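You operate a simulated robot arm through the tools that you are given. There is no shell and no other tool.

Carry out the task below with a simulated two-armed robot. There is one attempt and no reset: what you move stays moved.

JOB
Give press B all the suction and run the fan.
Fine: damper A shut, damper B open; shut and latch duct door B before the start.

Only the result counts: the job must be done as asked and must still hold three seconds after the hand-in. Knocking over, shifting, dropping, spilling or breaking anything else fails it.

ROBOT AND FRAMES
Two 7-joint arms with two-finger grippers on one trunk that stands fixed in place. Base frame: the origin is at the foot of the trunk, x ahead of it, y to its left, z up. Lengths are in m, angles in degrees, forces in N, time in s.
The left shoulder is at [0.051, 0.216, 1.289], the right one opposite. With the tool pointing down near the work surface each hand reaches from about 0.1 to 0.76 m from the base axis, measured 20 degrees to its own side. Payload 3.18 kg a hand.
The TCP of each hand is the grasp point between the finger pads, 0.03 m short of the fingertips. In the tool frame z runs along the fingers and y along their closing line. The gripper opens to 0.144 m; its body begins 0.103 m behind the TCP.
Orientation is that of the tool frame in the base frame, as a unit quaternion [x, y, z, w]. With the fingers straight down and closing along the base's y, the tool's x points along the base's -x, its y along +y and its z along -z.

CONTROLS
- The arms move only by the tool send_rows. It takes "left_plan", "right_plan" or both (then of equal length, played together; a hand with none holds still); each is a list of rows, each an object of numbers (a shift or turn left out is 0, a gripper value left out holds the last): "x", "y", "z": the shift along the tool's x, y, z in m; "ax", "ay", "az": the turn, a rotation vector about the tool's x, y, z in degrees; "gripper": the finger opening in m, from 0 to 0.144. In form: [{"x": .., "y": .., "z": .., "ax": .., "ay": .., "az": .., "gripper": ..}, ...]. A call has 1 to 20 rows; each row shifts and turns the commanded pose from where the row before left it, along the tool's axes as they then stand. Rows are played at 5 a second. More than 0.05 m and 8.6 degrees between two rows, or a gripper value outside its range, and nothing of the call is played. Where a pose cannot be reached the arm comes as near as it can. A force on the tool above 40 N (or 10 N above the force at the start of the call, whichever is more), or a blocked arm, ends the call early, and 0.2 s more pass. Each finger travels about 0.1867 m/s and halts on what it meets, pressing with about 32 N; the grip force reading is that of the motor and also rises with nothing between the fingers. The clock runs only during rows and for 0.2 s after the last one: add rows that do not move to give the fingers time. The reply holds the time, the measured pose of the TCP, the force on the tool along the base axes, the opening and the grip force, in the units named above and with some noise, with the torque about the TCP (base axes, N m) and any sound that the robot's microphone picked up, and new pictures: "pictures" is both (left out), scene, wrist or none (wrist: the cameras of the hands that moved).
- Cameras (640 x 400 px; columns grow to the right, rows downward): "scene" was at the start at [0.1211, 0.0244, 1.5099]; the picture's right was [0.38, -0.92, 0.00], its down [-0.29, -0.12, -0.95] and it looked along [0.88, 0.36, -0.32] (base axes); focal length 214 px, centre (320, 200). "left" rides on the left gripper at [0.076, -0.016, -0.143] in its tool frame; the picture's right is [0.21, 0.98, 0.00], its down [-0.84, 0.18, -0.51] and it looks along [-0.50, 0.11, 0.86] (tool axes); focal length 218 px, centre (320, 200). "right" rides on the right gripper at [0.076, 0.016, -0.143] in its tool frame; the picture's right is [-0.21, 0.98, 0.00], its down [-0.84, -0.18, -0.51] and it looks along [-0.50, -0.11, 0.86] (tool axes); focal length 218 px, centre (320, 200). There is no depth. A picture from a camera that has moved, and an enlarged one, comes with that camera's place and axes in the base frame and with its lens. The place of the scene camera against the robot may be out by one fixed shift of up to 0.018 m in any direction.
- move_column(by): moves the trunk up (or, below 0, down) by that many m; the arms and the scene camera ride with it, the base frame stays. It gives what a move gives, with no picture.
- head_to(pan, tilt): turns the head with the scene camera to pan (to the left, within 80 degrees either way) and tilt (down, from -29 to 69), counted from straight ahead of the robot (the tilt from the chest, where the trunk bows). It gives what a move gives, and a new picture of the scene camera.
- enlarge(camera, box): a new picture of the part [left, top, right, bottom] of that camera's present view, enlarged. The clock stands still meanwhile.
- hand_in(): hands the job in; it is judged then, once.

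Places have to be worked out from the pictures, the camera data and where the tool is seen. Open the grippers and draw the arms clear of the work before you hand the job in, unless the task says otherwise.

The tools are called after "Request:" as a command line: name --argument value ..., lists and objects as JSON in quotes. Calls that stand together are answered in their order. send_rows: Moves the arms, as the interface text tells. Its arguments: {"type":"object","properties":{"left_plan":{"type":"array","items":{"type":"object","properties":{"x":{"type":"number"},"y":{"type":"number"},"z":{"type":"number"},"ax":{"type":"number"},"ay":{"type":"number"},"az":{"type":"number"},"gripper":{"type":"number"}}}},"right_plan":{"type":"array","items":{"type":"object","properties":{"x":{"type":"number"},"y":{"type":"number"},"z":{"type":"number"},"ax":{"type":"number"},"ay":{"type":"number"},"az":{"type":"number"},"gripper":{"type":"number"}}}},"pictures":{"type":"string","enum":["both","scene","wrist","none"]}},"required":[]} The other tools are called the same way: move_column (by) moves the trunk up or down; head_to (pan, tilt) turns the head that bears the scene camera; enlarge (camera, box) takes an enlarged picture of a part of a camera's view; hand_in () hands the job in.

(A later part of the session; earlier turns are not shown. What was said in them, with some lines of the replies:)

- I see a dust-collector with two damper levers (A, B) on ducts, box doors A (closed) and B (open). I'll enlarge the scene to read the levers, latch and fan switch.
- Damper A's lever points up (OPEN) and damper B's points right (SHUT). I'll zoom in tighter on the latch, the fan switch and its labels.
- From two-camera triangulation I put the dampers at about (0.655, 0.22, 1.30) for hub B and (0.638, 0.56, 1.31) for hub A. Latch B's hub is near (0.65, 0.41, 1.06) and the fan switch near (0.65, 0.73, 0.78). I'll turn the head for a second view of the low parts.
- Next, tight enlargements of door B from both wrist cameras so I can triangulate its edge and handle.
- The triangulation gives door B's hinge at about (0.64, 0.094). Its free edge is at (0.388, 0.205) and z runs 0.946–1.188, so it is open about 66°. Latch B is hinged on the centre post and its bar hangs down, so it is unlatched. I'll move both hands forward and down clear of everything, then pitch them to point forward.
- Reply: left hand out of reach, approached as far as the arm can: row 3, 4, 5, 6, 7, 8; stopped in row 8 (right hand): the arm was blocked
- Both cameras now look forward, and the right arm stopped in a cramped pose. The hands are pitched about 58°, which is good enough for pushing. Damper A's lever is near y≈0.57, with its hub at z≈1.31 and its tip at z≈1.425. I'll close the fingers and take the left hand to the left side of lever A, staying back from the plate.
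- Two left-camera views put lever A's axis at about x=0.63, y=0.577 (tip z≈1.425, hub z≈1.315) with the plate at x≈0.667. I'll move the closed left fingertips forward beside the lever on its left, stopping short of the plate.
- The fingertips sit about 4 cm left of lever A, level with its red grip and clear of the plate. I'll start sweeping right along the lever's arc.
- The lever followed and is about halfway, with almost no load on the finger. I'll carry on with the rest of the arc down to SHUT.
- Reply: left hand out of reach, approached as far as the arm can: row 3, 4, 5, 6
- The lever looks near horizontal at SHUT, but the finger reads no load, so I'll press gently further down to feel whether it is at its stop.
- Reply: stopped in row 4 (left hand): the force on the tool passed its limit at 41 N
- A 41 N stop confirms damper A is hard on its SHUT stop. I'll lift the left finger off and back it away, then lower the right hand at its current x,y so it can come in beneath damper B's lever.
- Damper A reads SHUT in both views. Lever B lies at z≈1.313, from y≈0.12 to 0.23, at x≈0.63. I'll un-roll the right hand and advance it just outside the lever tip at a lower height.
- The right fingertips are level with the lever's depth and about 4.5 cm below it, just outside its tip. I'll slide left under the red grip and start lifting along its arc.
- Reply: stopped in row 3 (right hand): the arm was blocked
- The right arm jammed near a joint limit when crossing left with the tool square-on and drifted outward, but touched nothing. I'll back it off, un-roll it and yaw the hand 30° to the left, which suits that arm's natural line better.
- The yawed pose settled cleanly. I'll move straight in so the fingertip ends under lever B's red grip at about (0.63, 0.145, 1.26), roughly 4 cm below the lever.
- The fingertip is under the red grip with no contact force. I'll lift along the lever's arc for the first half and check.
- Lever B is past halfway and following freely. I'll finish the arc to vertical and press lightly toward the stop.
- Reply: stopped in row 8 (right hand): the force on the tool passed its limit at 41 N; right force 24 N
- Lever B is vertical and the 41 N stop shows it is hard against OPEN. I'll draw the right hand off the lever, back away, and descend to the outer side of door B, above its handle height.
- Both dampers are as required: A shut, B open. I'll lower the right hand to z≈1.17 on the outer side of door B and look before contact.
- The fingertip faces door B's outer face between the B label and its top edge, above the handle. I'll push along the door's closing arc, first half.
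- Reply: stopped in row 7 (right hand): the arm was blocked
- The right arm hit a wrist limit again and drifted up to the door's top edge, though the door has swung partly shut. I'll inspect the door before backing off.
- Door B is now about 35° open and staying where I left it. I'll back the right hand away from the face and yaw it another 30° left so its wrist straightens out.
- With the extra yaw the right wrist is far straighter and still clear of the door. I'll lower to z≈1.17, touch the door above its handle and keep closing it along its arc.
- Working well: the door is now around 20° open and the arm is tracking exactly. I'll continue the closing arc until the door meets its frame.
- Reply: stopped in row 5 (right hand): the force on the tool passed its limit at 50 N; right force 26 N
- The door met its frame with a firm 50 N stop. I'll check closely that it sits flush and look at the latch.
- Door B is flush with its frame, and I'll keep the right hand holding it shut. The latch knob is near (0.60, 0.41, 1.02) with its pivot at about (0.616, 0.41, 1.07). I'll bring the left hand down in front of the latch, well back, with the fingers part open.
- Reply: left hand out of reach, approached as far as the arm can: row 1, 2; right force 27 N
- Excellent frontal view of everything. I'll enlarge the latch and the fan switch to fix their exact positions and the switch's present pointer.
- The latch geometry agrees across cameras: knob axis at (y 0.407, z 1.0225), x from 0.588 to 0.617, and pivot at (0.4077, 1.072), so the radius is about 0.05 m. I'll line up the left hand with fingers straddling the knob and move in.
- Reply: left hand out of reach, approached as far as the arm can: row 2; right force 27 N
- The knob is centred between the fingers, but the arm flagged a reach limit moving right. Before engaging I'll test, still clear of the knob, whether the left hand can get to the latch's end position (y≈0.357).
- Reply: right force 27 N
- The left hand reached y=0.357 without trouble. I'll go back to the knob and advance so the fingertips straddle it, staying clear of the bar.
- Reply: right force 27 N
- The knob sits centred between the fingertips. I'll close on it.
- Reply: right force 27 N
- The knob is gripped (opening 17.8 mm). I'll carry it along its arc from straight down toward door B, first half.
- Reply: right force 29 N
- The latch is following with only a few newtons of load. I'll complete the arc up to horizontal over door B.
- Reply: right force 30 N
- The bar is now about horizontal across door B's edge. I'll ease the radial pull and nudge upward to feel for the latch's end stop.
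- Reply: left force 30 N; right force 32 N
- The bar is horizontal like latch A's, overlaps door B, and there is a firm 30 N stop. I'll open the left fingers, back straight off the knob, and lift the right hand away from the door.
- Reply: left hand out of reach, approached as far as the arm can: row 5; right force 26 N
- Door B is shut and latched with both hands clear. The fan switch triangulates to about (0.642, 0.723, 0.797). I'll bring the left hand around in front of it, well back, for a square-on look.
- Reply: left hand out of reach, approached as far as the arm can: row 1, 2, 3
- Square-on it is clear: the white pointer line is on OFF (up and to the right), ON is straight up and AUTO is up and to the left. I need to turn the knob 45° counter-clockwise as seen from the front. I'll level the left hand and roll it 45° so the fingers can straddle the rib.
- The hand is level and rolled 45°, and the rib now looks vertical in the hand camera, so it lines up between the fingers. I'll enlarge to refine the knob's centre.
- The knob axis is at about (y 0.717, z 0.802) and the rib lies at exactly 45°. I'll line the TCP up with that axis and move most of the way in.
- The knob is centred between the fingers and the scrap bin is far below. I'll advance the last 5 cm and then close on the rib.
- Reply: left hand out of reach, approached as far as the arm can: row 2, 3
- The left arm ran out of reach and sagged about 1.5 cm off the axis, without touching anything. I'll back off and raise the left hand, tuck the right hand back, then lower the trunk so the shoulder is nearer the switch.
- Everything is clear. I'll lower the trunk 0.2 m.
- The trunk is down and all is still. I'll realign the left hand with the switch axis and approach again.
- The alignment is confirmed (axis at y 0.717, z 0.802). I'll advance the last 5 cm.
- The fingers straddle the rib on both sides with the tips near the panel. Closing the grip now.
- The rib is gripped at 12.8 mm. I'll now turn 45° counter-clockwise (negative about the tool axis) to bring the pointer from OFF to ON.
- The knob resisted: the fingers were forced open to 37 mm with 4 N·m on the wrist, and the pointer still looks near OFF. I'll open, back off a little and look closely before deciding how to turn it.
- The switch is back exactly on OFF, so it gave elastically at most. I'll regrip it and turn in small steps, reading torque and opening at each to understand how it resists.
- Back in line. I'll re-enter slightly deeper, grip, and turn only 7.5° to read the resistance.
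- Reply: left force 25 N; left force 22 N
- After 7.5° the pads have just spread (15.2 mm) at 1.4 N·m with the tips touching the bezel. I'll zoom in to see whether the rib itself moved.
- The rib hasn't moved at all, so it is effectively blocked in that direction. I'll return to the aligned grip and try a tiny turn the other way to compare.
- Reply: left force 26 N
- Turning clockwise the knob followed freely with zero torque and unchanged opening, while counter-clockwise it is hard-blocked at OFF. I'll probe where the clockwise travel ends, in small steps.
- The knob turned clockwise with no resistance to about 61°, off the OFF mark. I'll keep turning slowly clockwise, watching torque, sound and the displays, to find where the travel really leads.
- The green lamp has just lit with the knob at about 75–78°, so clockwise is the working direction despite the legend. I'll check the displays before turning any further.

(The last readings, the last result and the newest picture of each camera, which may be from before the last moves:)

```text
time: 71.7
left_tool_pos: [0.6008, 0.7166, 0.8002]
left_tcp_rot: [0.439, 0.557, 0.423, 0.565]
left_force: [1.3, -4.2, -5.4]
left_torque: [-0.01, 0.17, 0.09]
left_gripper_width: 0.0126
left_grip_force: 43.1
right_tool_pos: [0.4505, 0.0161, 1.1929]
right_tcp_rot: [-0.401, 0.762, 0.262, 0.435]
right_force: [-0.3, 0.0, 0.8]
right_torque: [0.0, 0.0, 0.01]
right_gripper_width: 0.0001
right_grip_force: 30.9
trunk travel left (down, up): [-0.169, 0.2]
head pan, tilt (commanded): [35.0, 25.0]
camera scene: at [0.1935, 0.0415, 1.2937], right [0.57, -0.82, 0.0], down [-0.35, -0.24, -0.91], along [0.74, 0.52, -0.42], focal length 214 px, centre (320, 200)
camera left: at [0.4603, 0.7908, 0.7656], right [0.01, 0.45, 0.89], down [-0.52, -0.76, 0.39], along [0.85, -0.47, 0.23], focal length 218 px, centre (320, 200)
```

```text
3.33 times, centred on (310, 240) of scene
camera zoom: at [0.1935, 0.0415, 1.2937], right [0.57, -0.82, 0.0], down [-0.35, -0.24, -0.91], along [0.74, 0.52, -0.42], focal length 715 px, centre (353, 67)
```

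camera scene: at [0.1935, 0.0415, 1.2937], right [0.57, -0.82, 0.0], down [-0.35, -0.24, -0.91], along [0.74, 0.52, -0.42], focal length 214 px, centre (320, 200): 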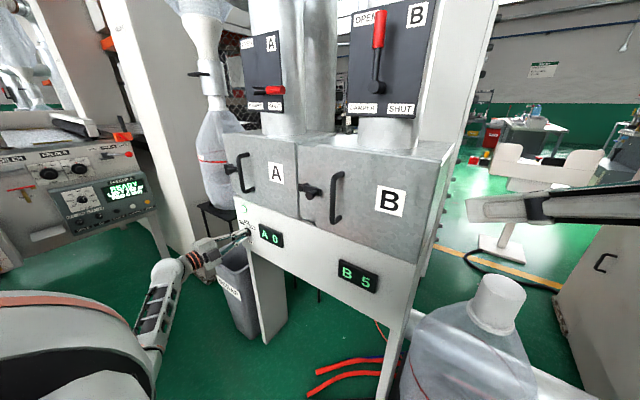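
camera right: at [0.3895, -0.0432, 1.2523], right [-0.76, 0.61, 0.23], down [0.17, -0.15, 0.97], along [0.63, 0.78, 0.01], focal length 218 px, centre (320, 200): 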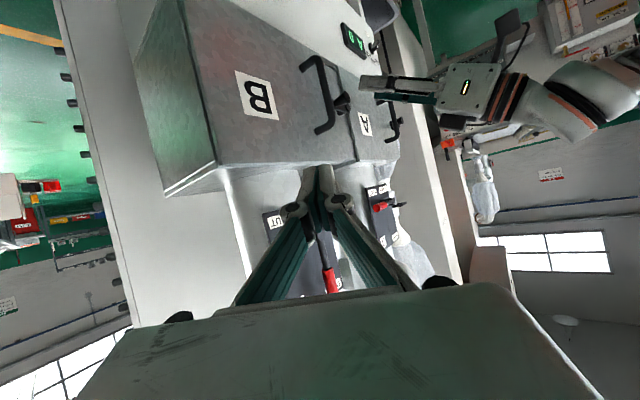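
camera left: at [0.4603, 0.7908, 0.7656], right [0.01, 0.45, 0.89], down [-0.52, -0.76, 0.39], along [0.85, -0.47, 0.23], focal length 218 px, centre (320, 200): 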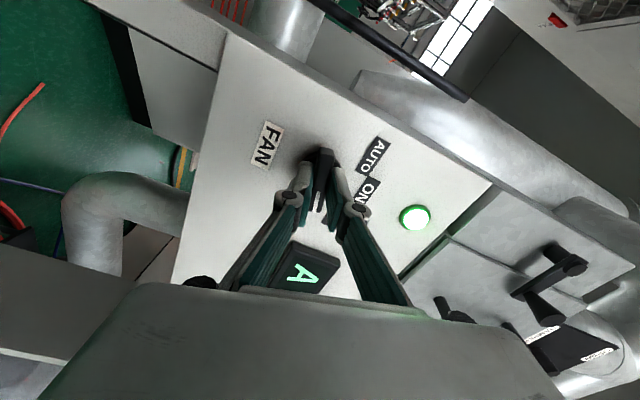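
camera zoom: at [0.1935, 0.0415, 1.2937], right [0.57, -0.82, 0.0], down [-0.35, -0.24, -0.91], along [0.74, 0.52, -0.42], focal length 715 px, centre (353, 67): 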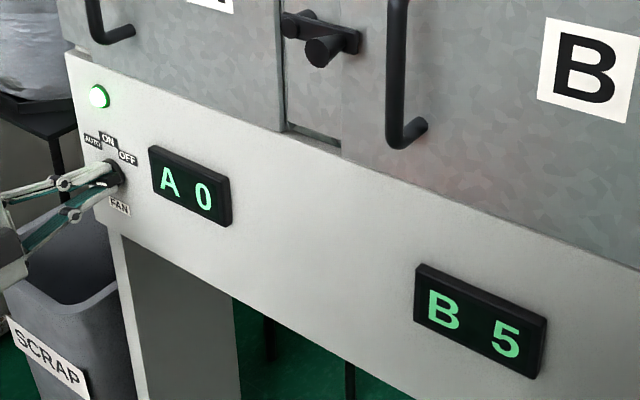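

The fan is running: B's suction reads 2, then 5 and climbing, while A stays at 0. The lamp lit between 61° and 75°, midway from OFF (45°) to a 90° position, so I'll turn the remaining 15° to centre the switch on that position.

Request:
send_rows --left_plan '[{"az": 7.5}, {"az": 7.4}, {}, {}]' --pictures "both"

Request:
enlarge --camera "scene" --box '[220, 180, 400, 300]'

```text
time: 72.7
left_tool_pos: [0.6015, 0.719, 0.7995]
left_tcp_rot: [0.507, 0.496, 0.492, 0.505]
left_force: [-0.2, -6.2, -6.8]
left_torque: [-0.01, 0.21, -0.1]
left_gripper_width: 0.0131
left_grip_force: 42.2
right_tool_pos: [0.45, 0.0165, 1.1931]
right_tcp_rot: [-0.401, 0.762, 0.262, 0.435]
right_force: [0.4, 0.1, -0.6]
right_torque: [-0.01, 0.01, 0.02]
right_gripper_width: 0.0001
right_grip_force: 30.8
trunk travel left (down, up): [-0.169, 0.2]
head pan, tilt (commanded): [35.0, 25.0]
camera scene: at [0.1936, 0.0416, 1.2936], right [0.57, -0.82, 0.0], down [-0.35, -0.24, -0.91], along [0.74, 0.52, -0.42], focal length 214 px, centre (320, 200)
camera left: at [0.4606, 0.7977, 0.7847], right [0.01, 0.21, 0.98], down [-0.53, -0.83, 0.18], along [0.85, -0.52, 0.1], focal length 218 px, centre (320, 200)
```

scene: 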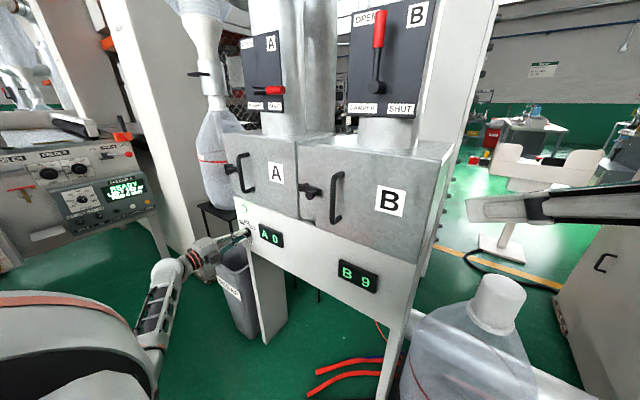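
left: 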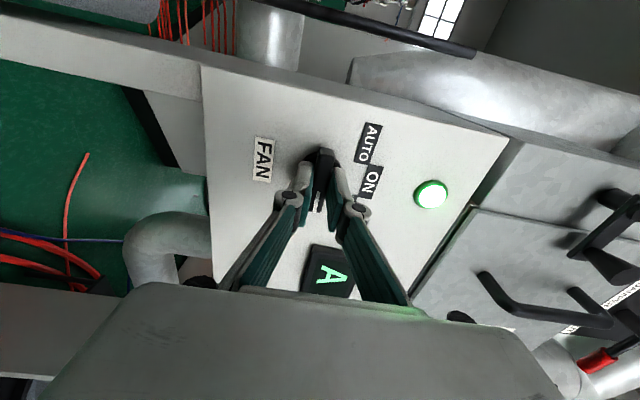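

```text
3.33 times, centred on (310, 240) of scene
camera zoom: at [0.1936, 0.0416, 1.2936], right [0.57, -0.82, 0.0], down [-0.35, -0.24, -0.91], along [0.74, 0.52, -0.42], focal length 715 px, centre (353, 67)
```

zoom: 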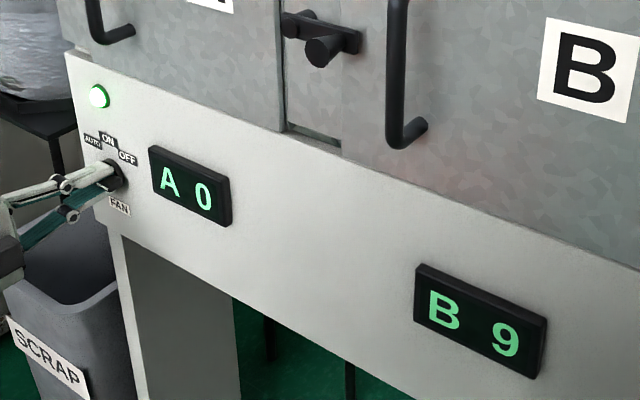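

B reads 9 and A reads 0 with the green lamp lit. I'll open the fingers and withdraw straight back, then check that the switch stays put.

Request:
send_rows --left_plan '[{"gripper": 0.06}, {}, {}, {"z": -0.03}, {"z": -0.03}, {"z": -0.04}, {"z": -0.04}, {}]' --pictures "both"

Request:
enlarge --camera "scene" --box '[220, 180, 400, 300]'

Request:
enlarge --camera "left" --box '[240, 90, 420, 230]'

```text
time: 74.5
left_tool_pos: [0.4591, 0.7224, 0.8027]
left_tcp_rot: [0.507, 0.495, 0.493, 0.505]
left_force: [-0.8, -0.4, -0.3]
left_torque: [-0.01, 0.0, 0.0]
left_gripper_width: 0.0597
left_grip_force: 0.1
right_tool_pos: [0.4505, 0.0171, 1.1931]
right_tcp_rot: [-0.402, 0.762, 0.262, 0.435]
right_force: [0.5, 0.3, -0.3]
right_torque: [0.01, 0.0, 0.0]
right_gripper_width: 0.0
right_grip_force: 31.2
trunk travel left (down, up): [-0.169, 0.2]
head pan, tilt (commanded): [35.0, 25.0]
camera scene: at [0.1929, 0.0415, 1.2938], right [0.57, -0.82, 0.0], down [-0.35, -0.24, -0.91], along [0.74, 0.52, -0.42], focal length 214 px, centre (320, 200)
camera left: at [0.3192, 0.8014, 0.7863], right [0.01, 0.21, 0.98], down [-0.53, -0.83, 0.18], along [0.85, -0.52, 0.1], focal length 218 px, centre (320, 200)
```

scene: 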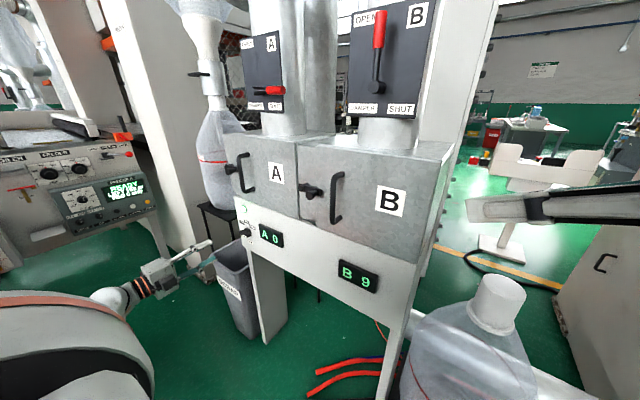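
left: 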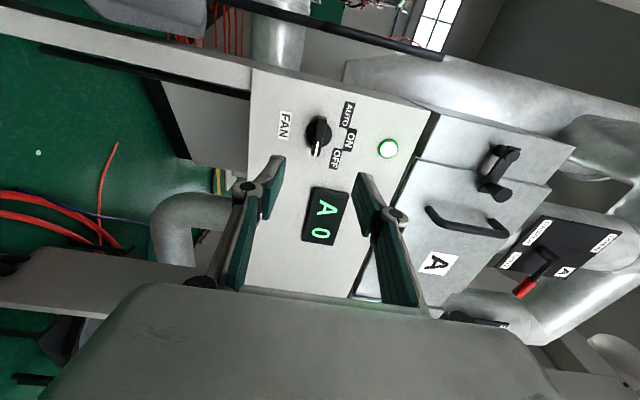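

```text
3.33 times, centred on (310, 240) of scene
camera zoom: at [0.1929, 0.0415, 1.2938], right [0.57, -0.82, 0.0], down [-0.35, -0.24, -0.91], along [0.74, 0.52, -0.42], focal length 715 px, centre (353, 67)
```

zoom: 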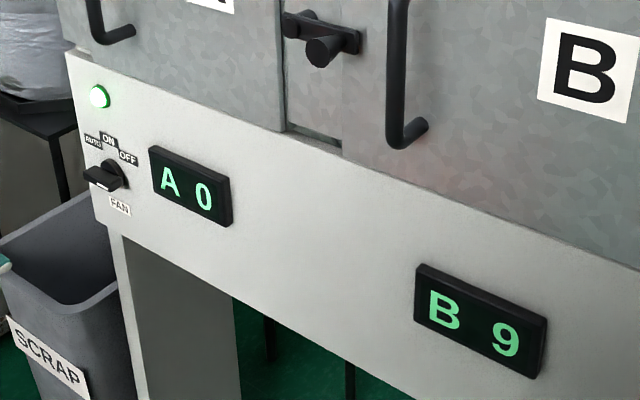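

```text
2.86 times, centred on (330, 160) of left
camera zoom: at [0.3192, 0.8014, 0.7863], right [0.01, 0.21, 0.98], down [-0.53, -0.83, 0.18], along [0.85, -0.52, 0.1], focal length 624 px, centre (291, 314)
```

zoom: 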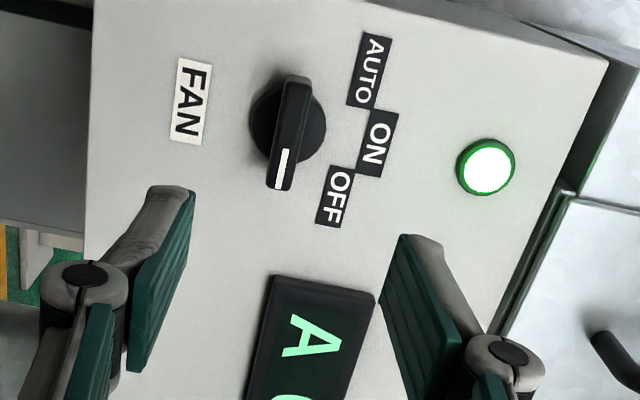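

The switch stays where I left it: lamp lit, A 0, B 9 steady, door latched, dampers set. I'll open both grippers and draw the arms clear.

Request:
send_rows --left_plan '[{"z": -0.03, "gripper": 0.1}, {"z": -0.03}, {}, {}, {}]' --right_plan '[{"z": -0.04}, {"z": -0.04, "gripper": 0.1}, {"z": -0.03}, {}, {}]' --pictures "both"

Request:
head_to --pan 28 --tilt 12

Request:
enlarge --camera "scene" --box '[180, 60, 460, 300]'

```text
time: 75.7
left_tool_pos: [0.3999, 0.7227, 0.8022]
left_tcp_rot: [0.506, 0.495, 0.493, 0.505]
left_force: [-1.0, 0.0, -0.2]
left_torque: [0.01, -0.04, -0.01]
left_gripper_width: 0.0998
left_grip_force: 0.1
right_tool_pos: [0.3991, -0.0662, 1.2454]
right_tcp_rot: [-0.402, 0.761, 0.262, 0.436]
right_force: [-0.6, 0.7, 0.3]
right_torque: [-0.01, 0.03, 0.01]
right_gripper_width: 0.1
right_grip_force: 0.0
trunk travel left (down, up): [-0.169, 0.2]
head pan, tilt (commanded): [35.0, 25.0]
camera scene: at [0.193, 0.0415, 1.2938], right [0.57, -0.82, 0.0], down [-0.35, -0.24, -0.91], along [0.74, 0.52, -0.42], focal length 214 px, centre (320, 200)
camera right: at [0.2975, -0.1935, 1.2504], right [-0.76, 0.61, 0.23], down [0.17, -0.15, 0.97], along [0.63, 0.78, 0.01], focal length 218 px, centre (320, 200)
camera left: at [0.2597, 0.8024, 0.7866], right [0.01, 0.21, 0.98], down [-0.53, -0.83, 0.18], along [0.85, -0.52, 0.1], focal length 218 px, centre (320, 200)
```

scene: 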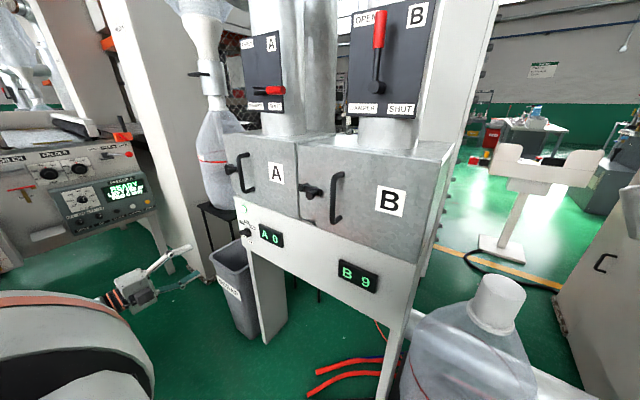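
right: 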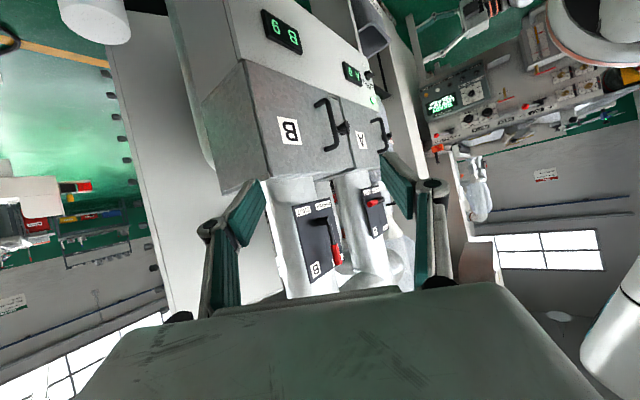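
left: 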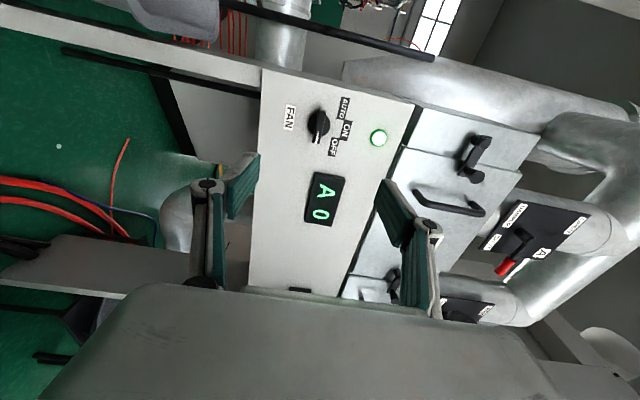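

```text
time: 76.5
left_tool_pos: [0.4006, 0.7228, 0.8017]
left_tcp_rot: [0.507, 0.495, 0.493, 0.505]
left_force: [-0.8, -0.2, 0.1]
left_torque: [0.01, 0.03, -0.01]
left_gripper_width: 0.0999
left_grip_force: 0.1
right_tool_pos: [0.3993, -0.0659, 1.247]
right_tcp_rot: [-0.401, 0.762, 0.262, 0.436]
right_force: [0.3, -0.6, -0.1]
right_torque: [0.01, 0.02, 0.03]
right_gripper_width: 0.1
right_grip_force: 0.0
trunk travel left (down, up): [-0.169, 0.2]
head pan, tilt (commanded): [28.0, 12.0]
camera scene: at [0.1998, 0.0324, 1.3149], right [0.47, -0.88, 0.0], down [-0.18, -0.1, -0.98], along [0.86, 0.46, -0.21], focal length 214 px, centre (320, 200)
```

scene: 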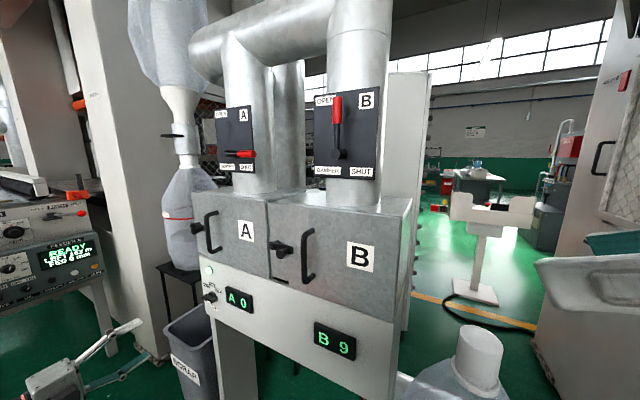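

```text
1.67 times, centred on (320, 180) of scene
camera zoom: at [0.1998, 0.0324, 1.3149], right [0.47, -0.88, 0.0], down [-0.18, -0.1, -0.98], along [0.86, 0.46, -0.21], focal length 358 px, centre (320, 233)
```

zoom: 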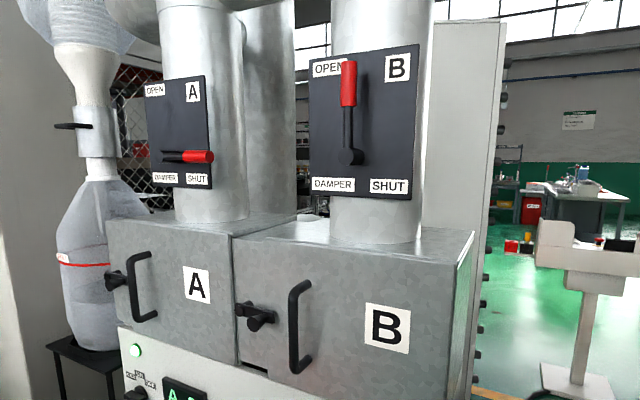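

Final check: damper A is SHUT, damper B is OPEN, and door B is closed with its latch bar across it. The fan is running with the lamp lit, A at 0 and B steady at 9. Both grippers are open, both arms are clear and nothing else has been disturbed, so I'm handing in.

Request:
hand_in

```text
The job is handed in.
```

The job is handed in. Press B now has all the suction and the fan is running: at the last check the displays read A 0 and B 9, with the green lamp lit.

- **Dampers:** A is shut and B is open. Both levers were pushed onto their stops.
- **Door B:** It was shut and latched before the fan was started. The latch bar lies across the door's edge, like door A's.
- **Fan switch:** The knob would not turn from OFF towards the printed ON mark. It turned freely clockwise, away from the labels, and the fan started that way. I left it 45° clockwise from OFF. I take that to be ON because it is the next position from OFF and the fan runs there, but the pointer is not on the ON label.
- **Arms:** Both grippers are open and the arms are clear of the machine. I saw nothing else moved or knocked.
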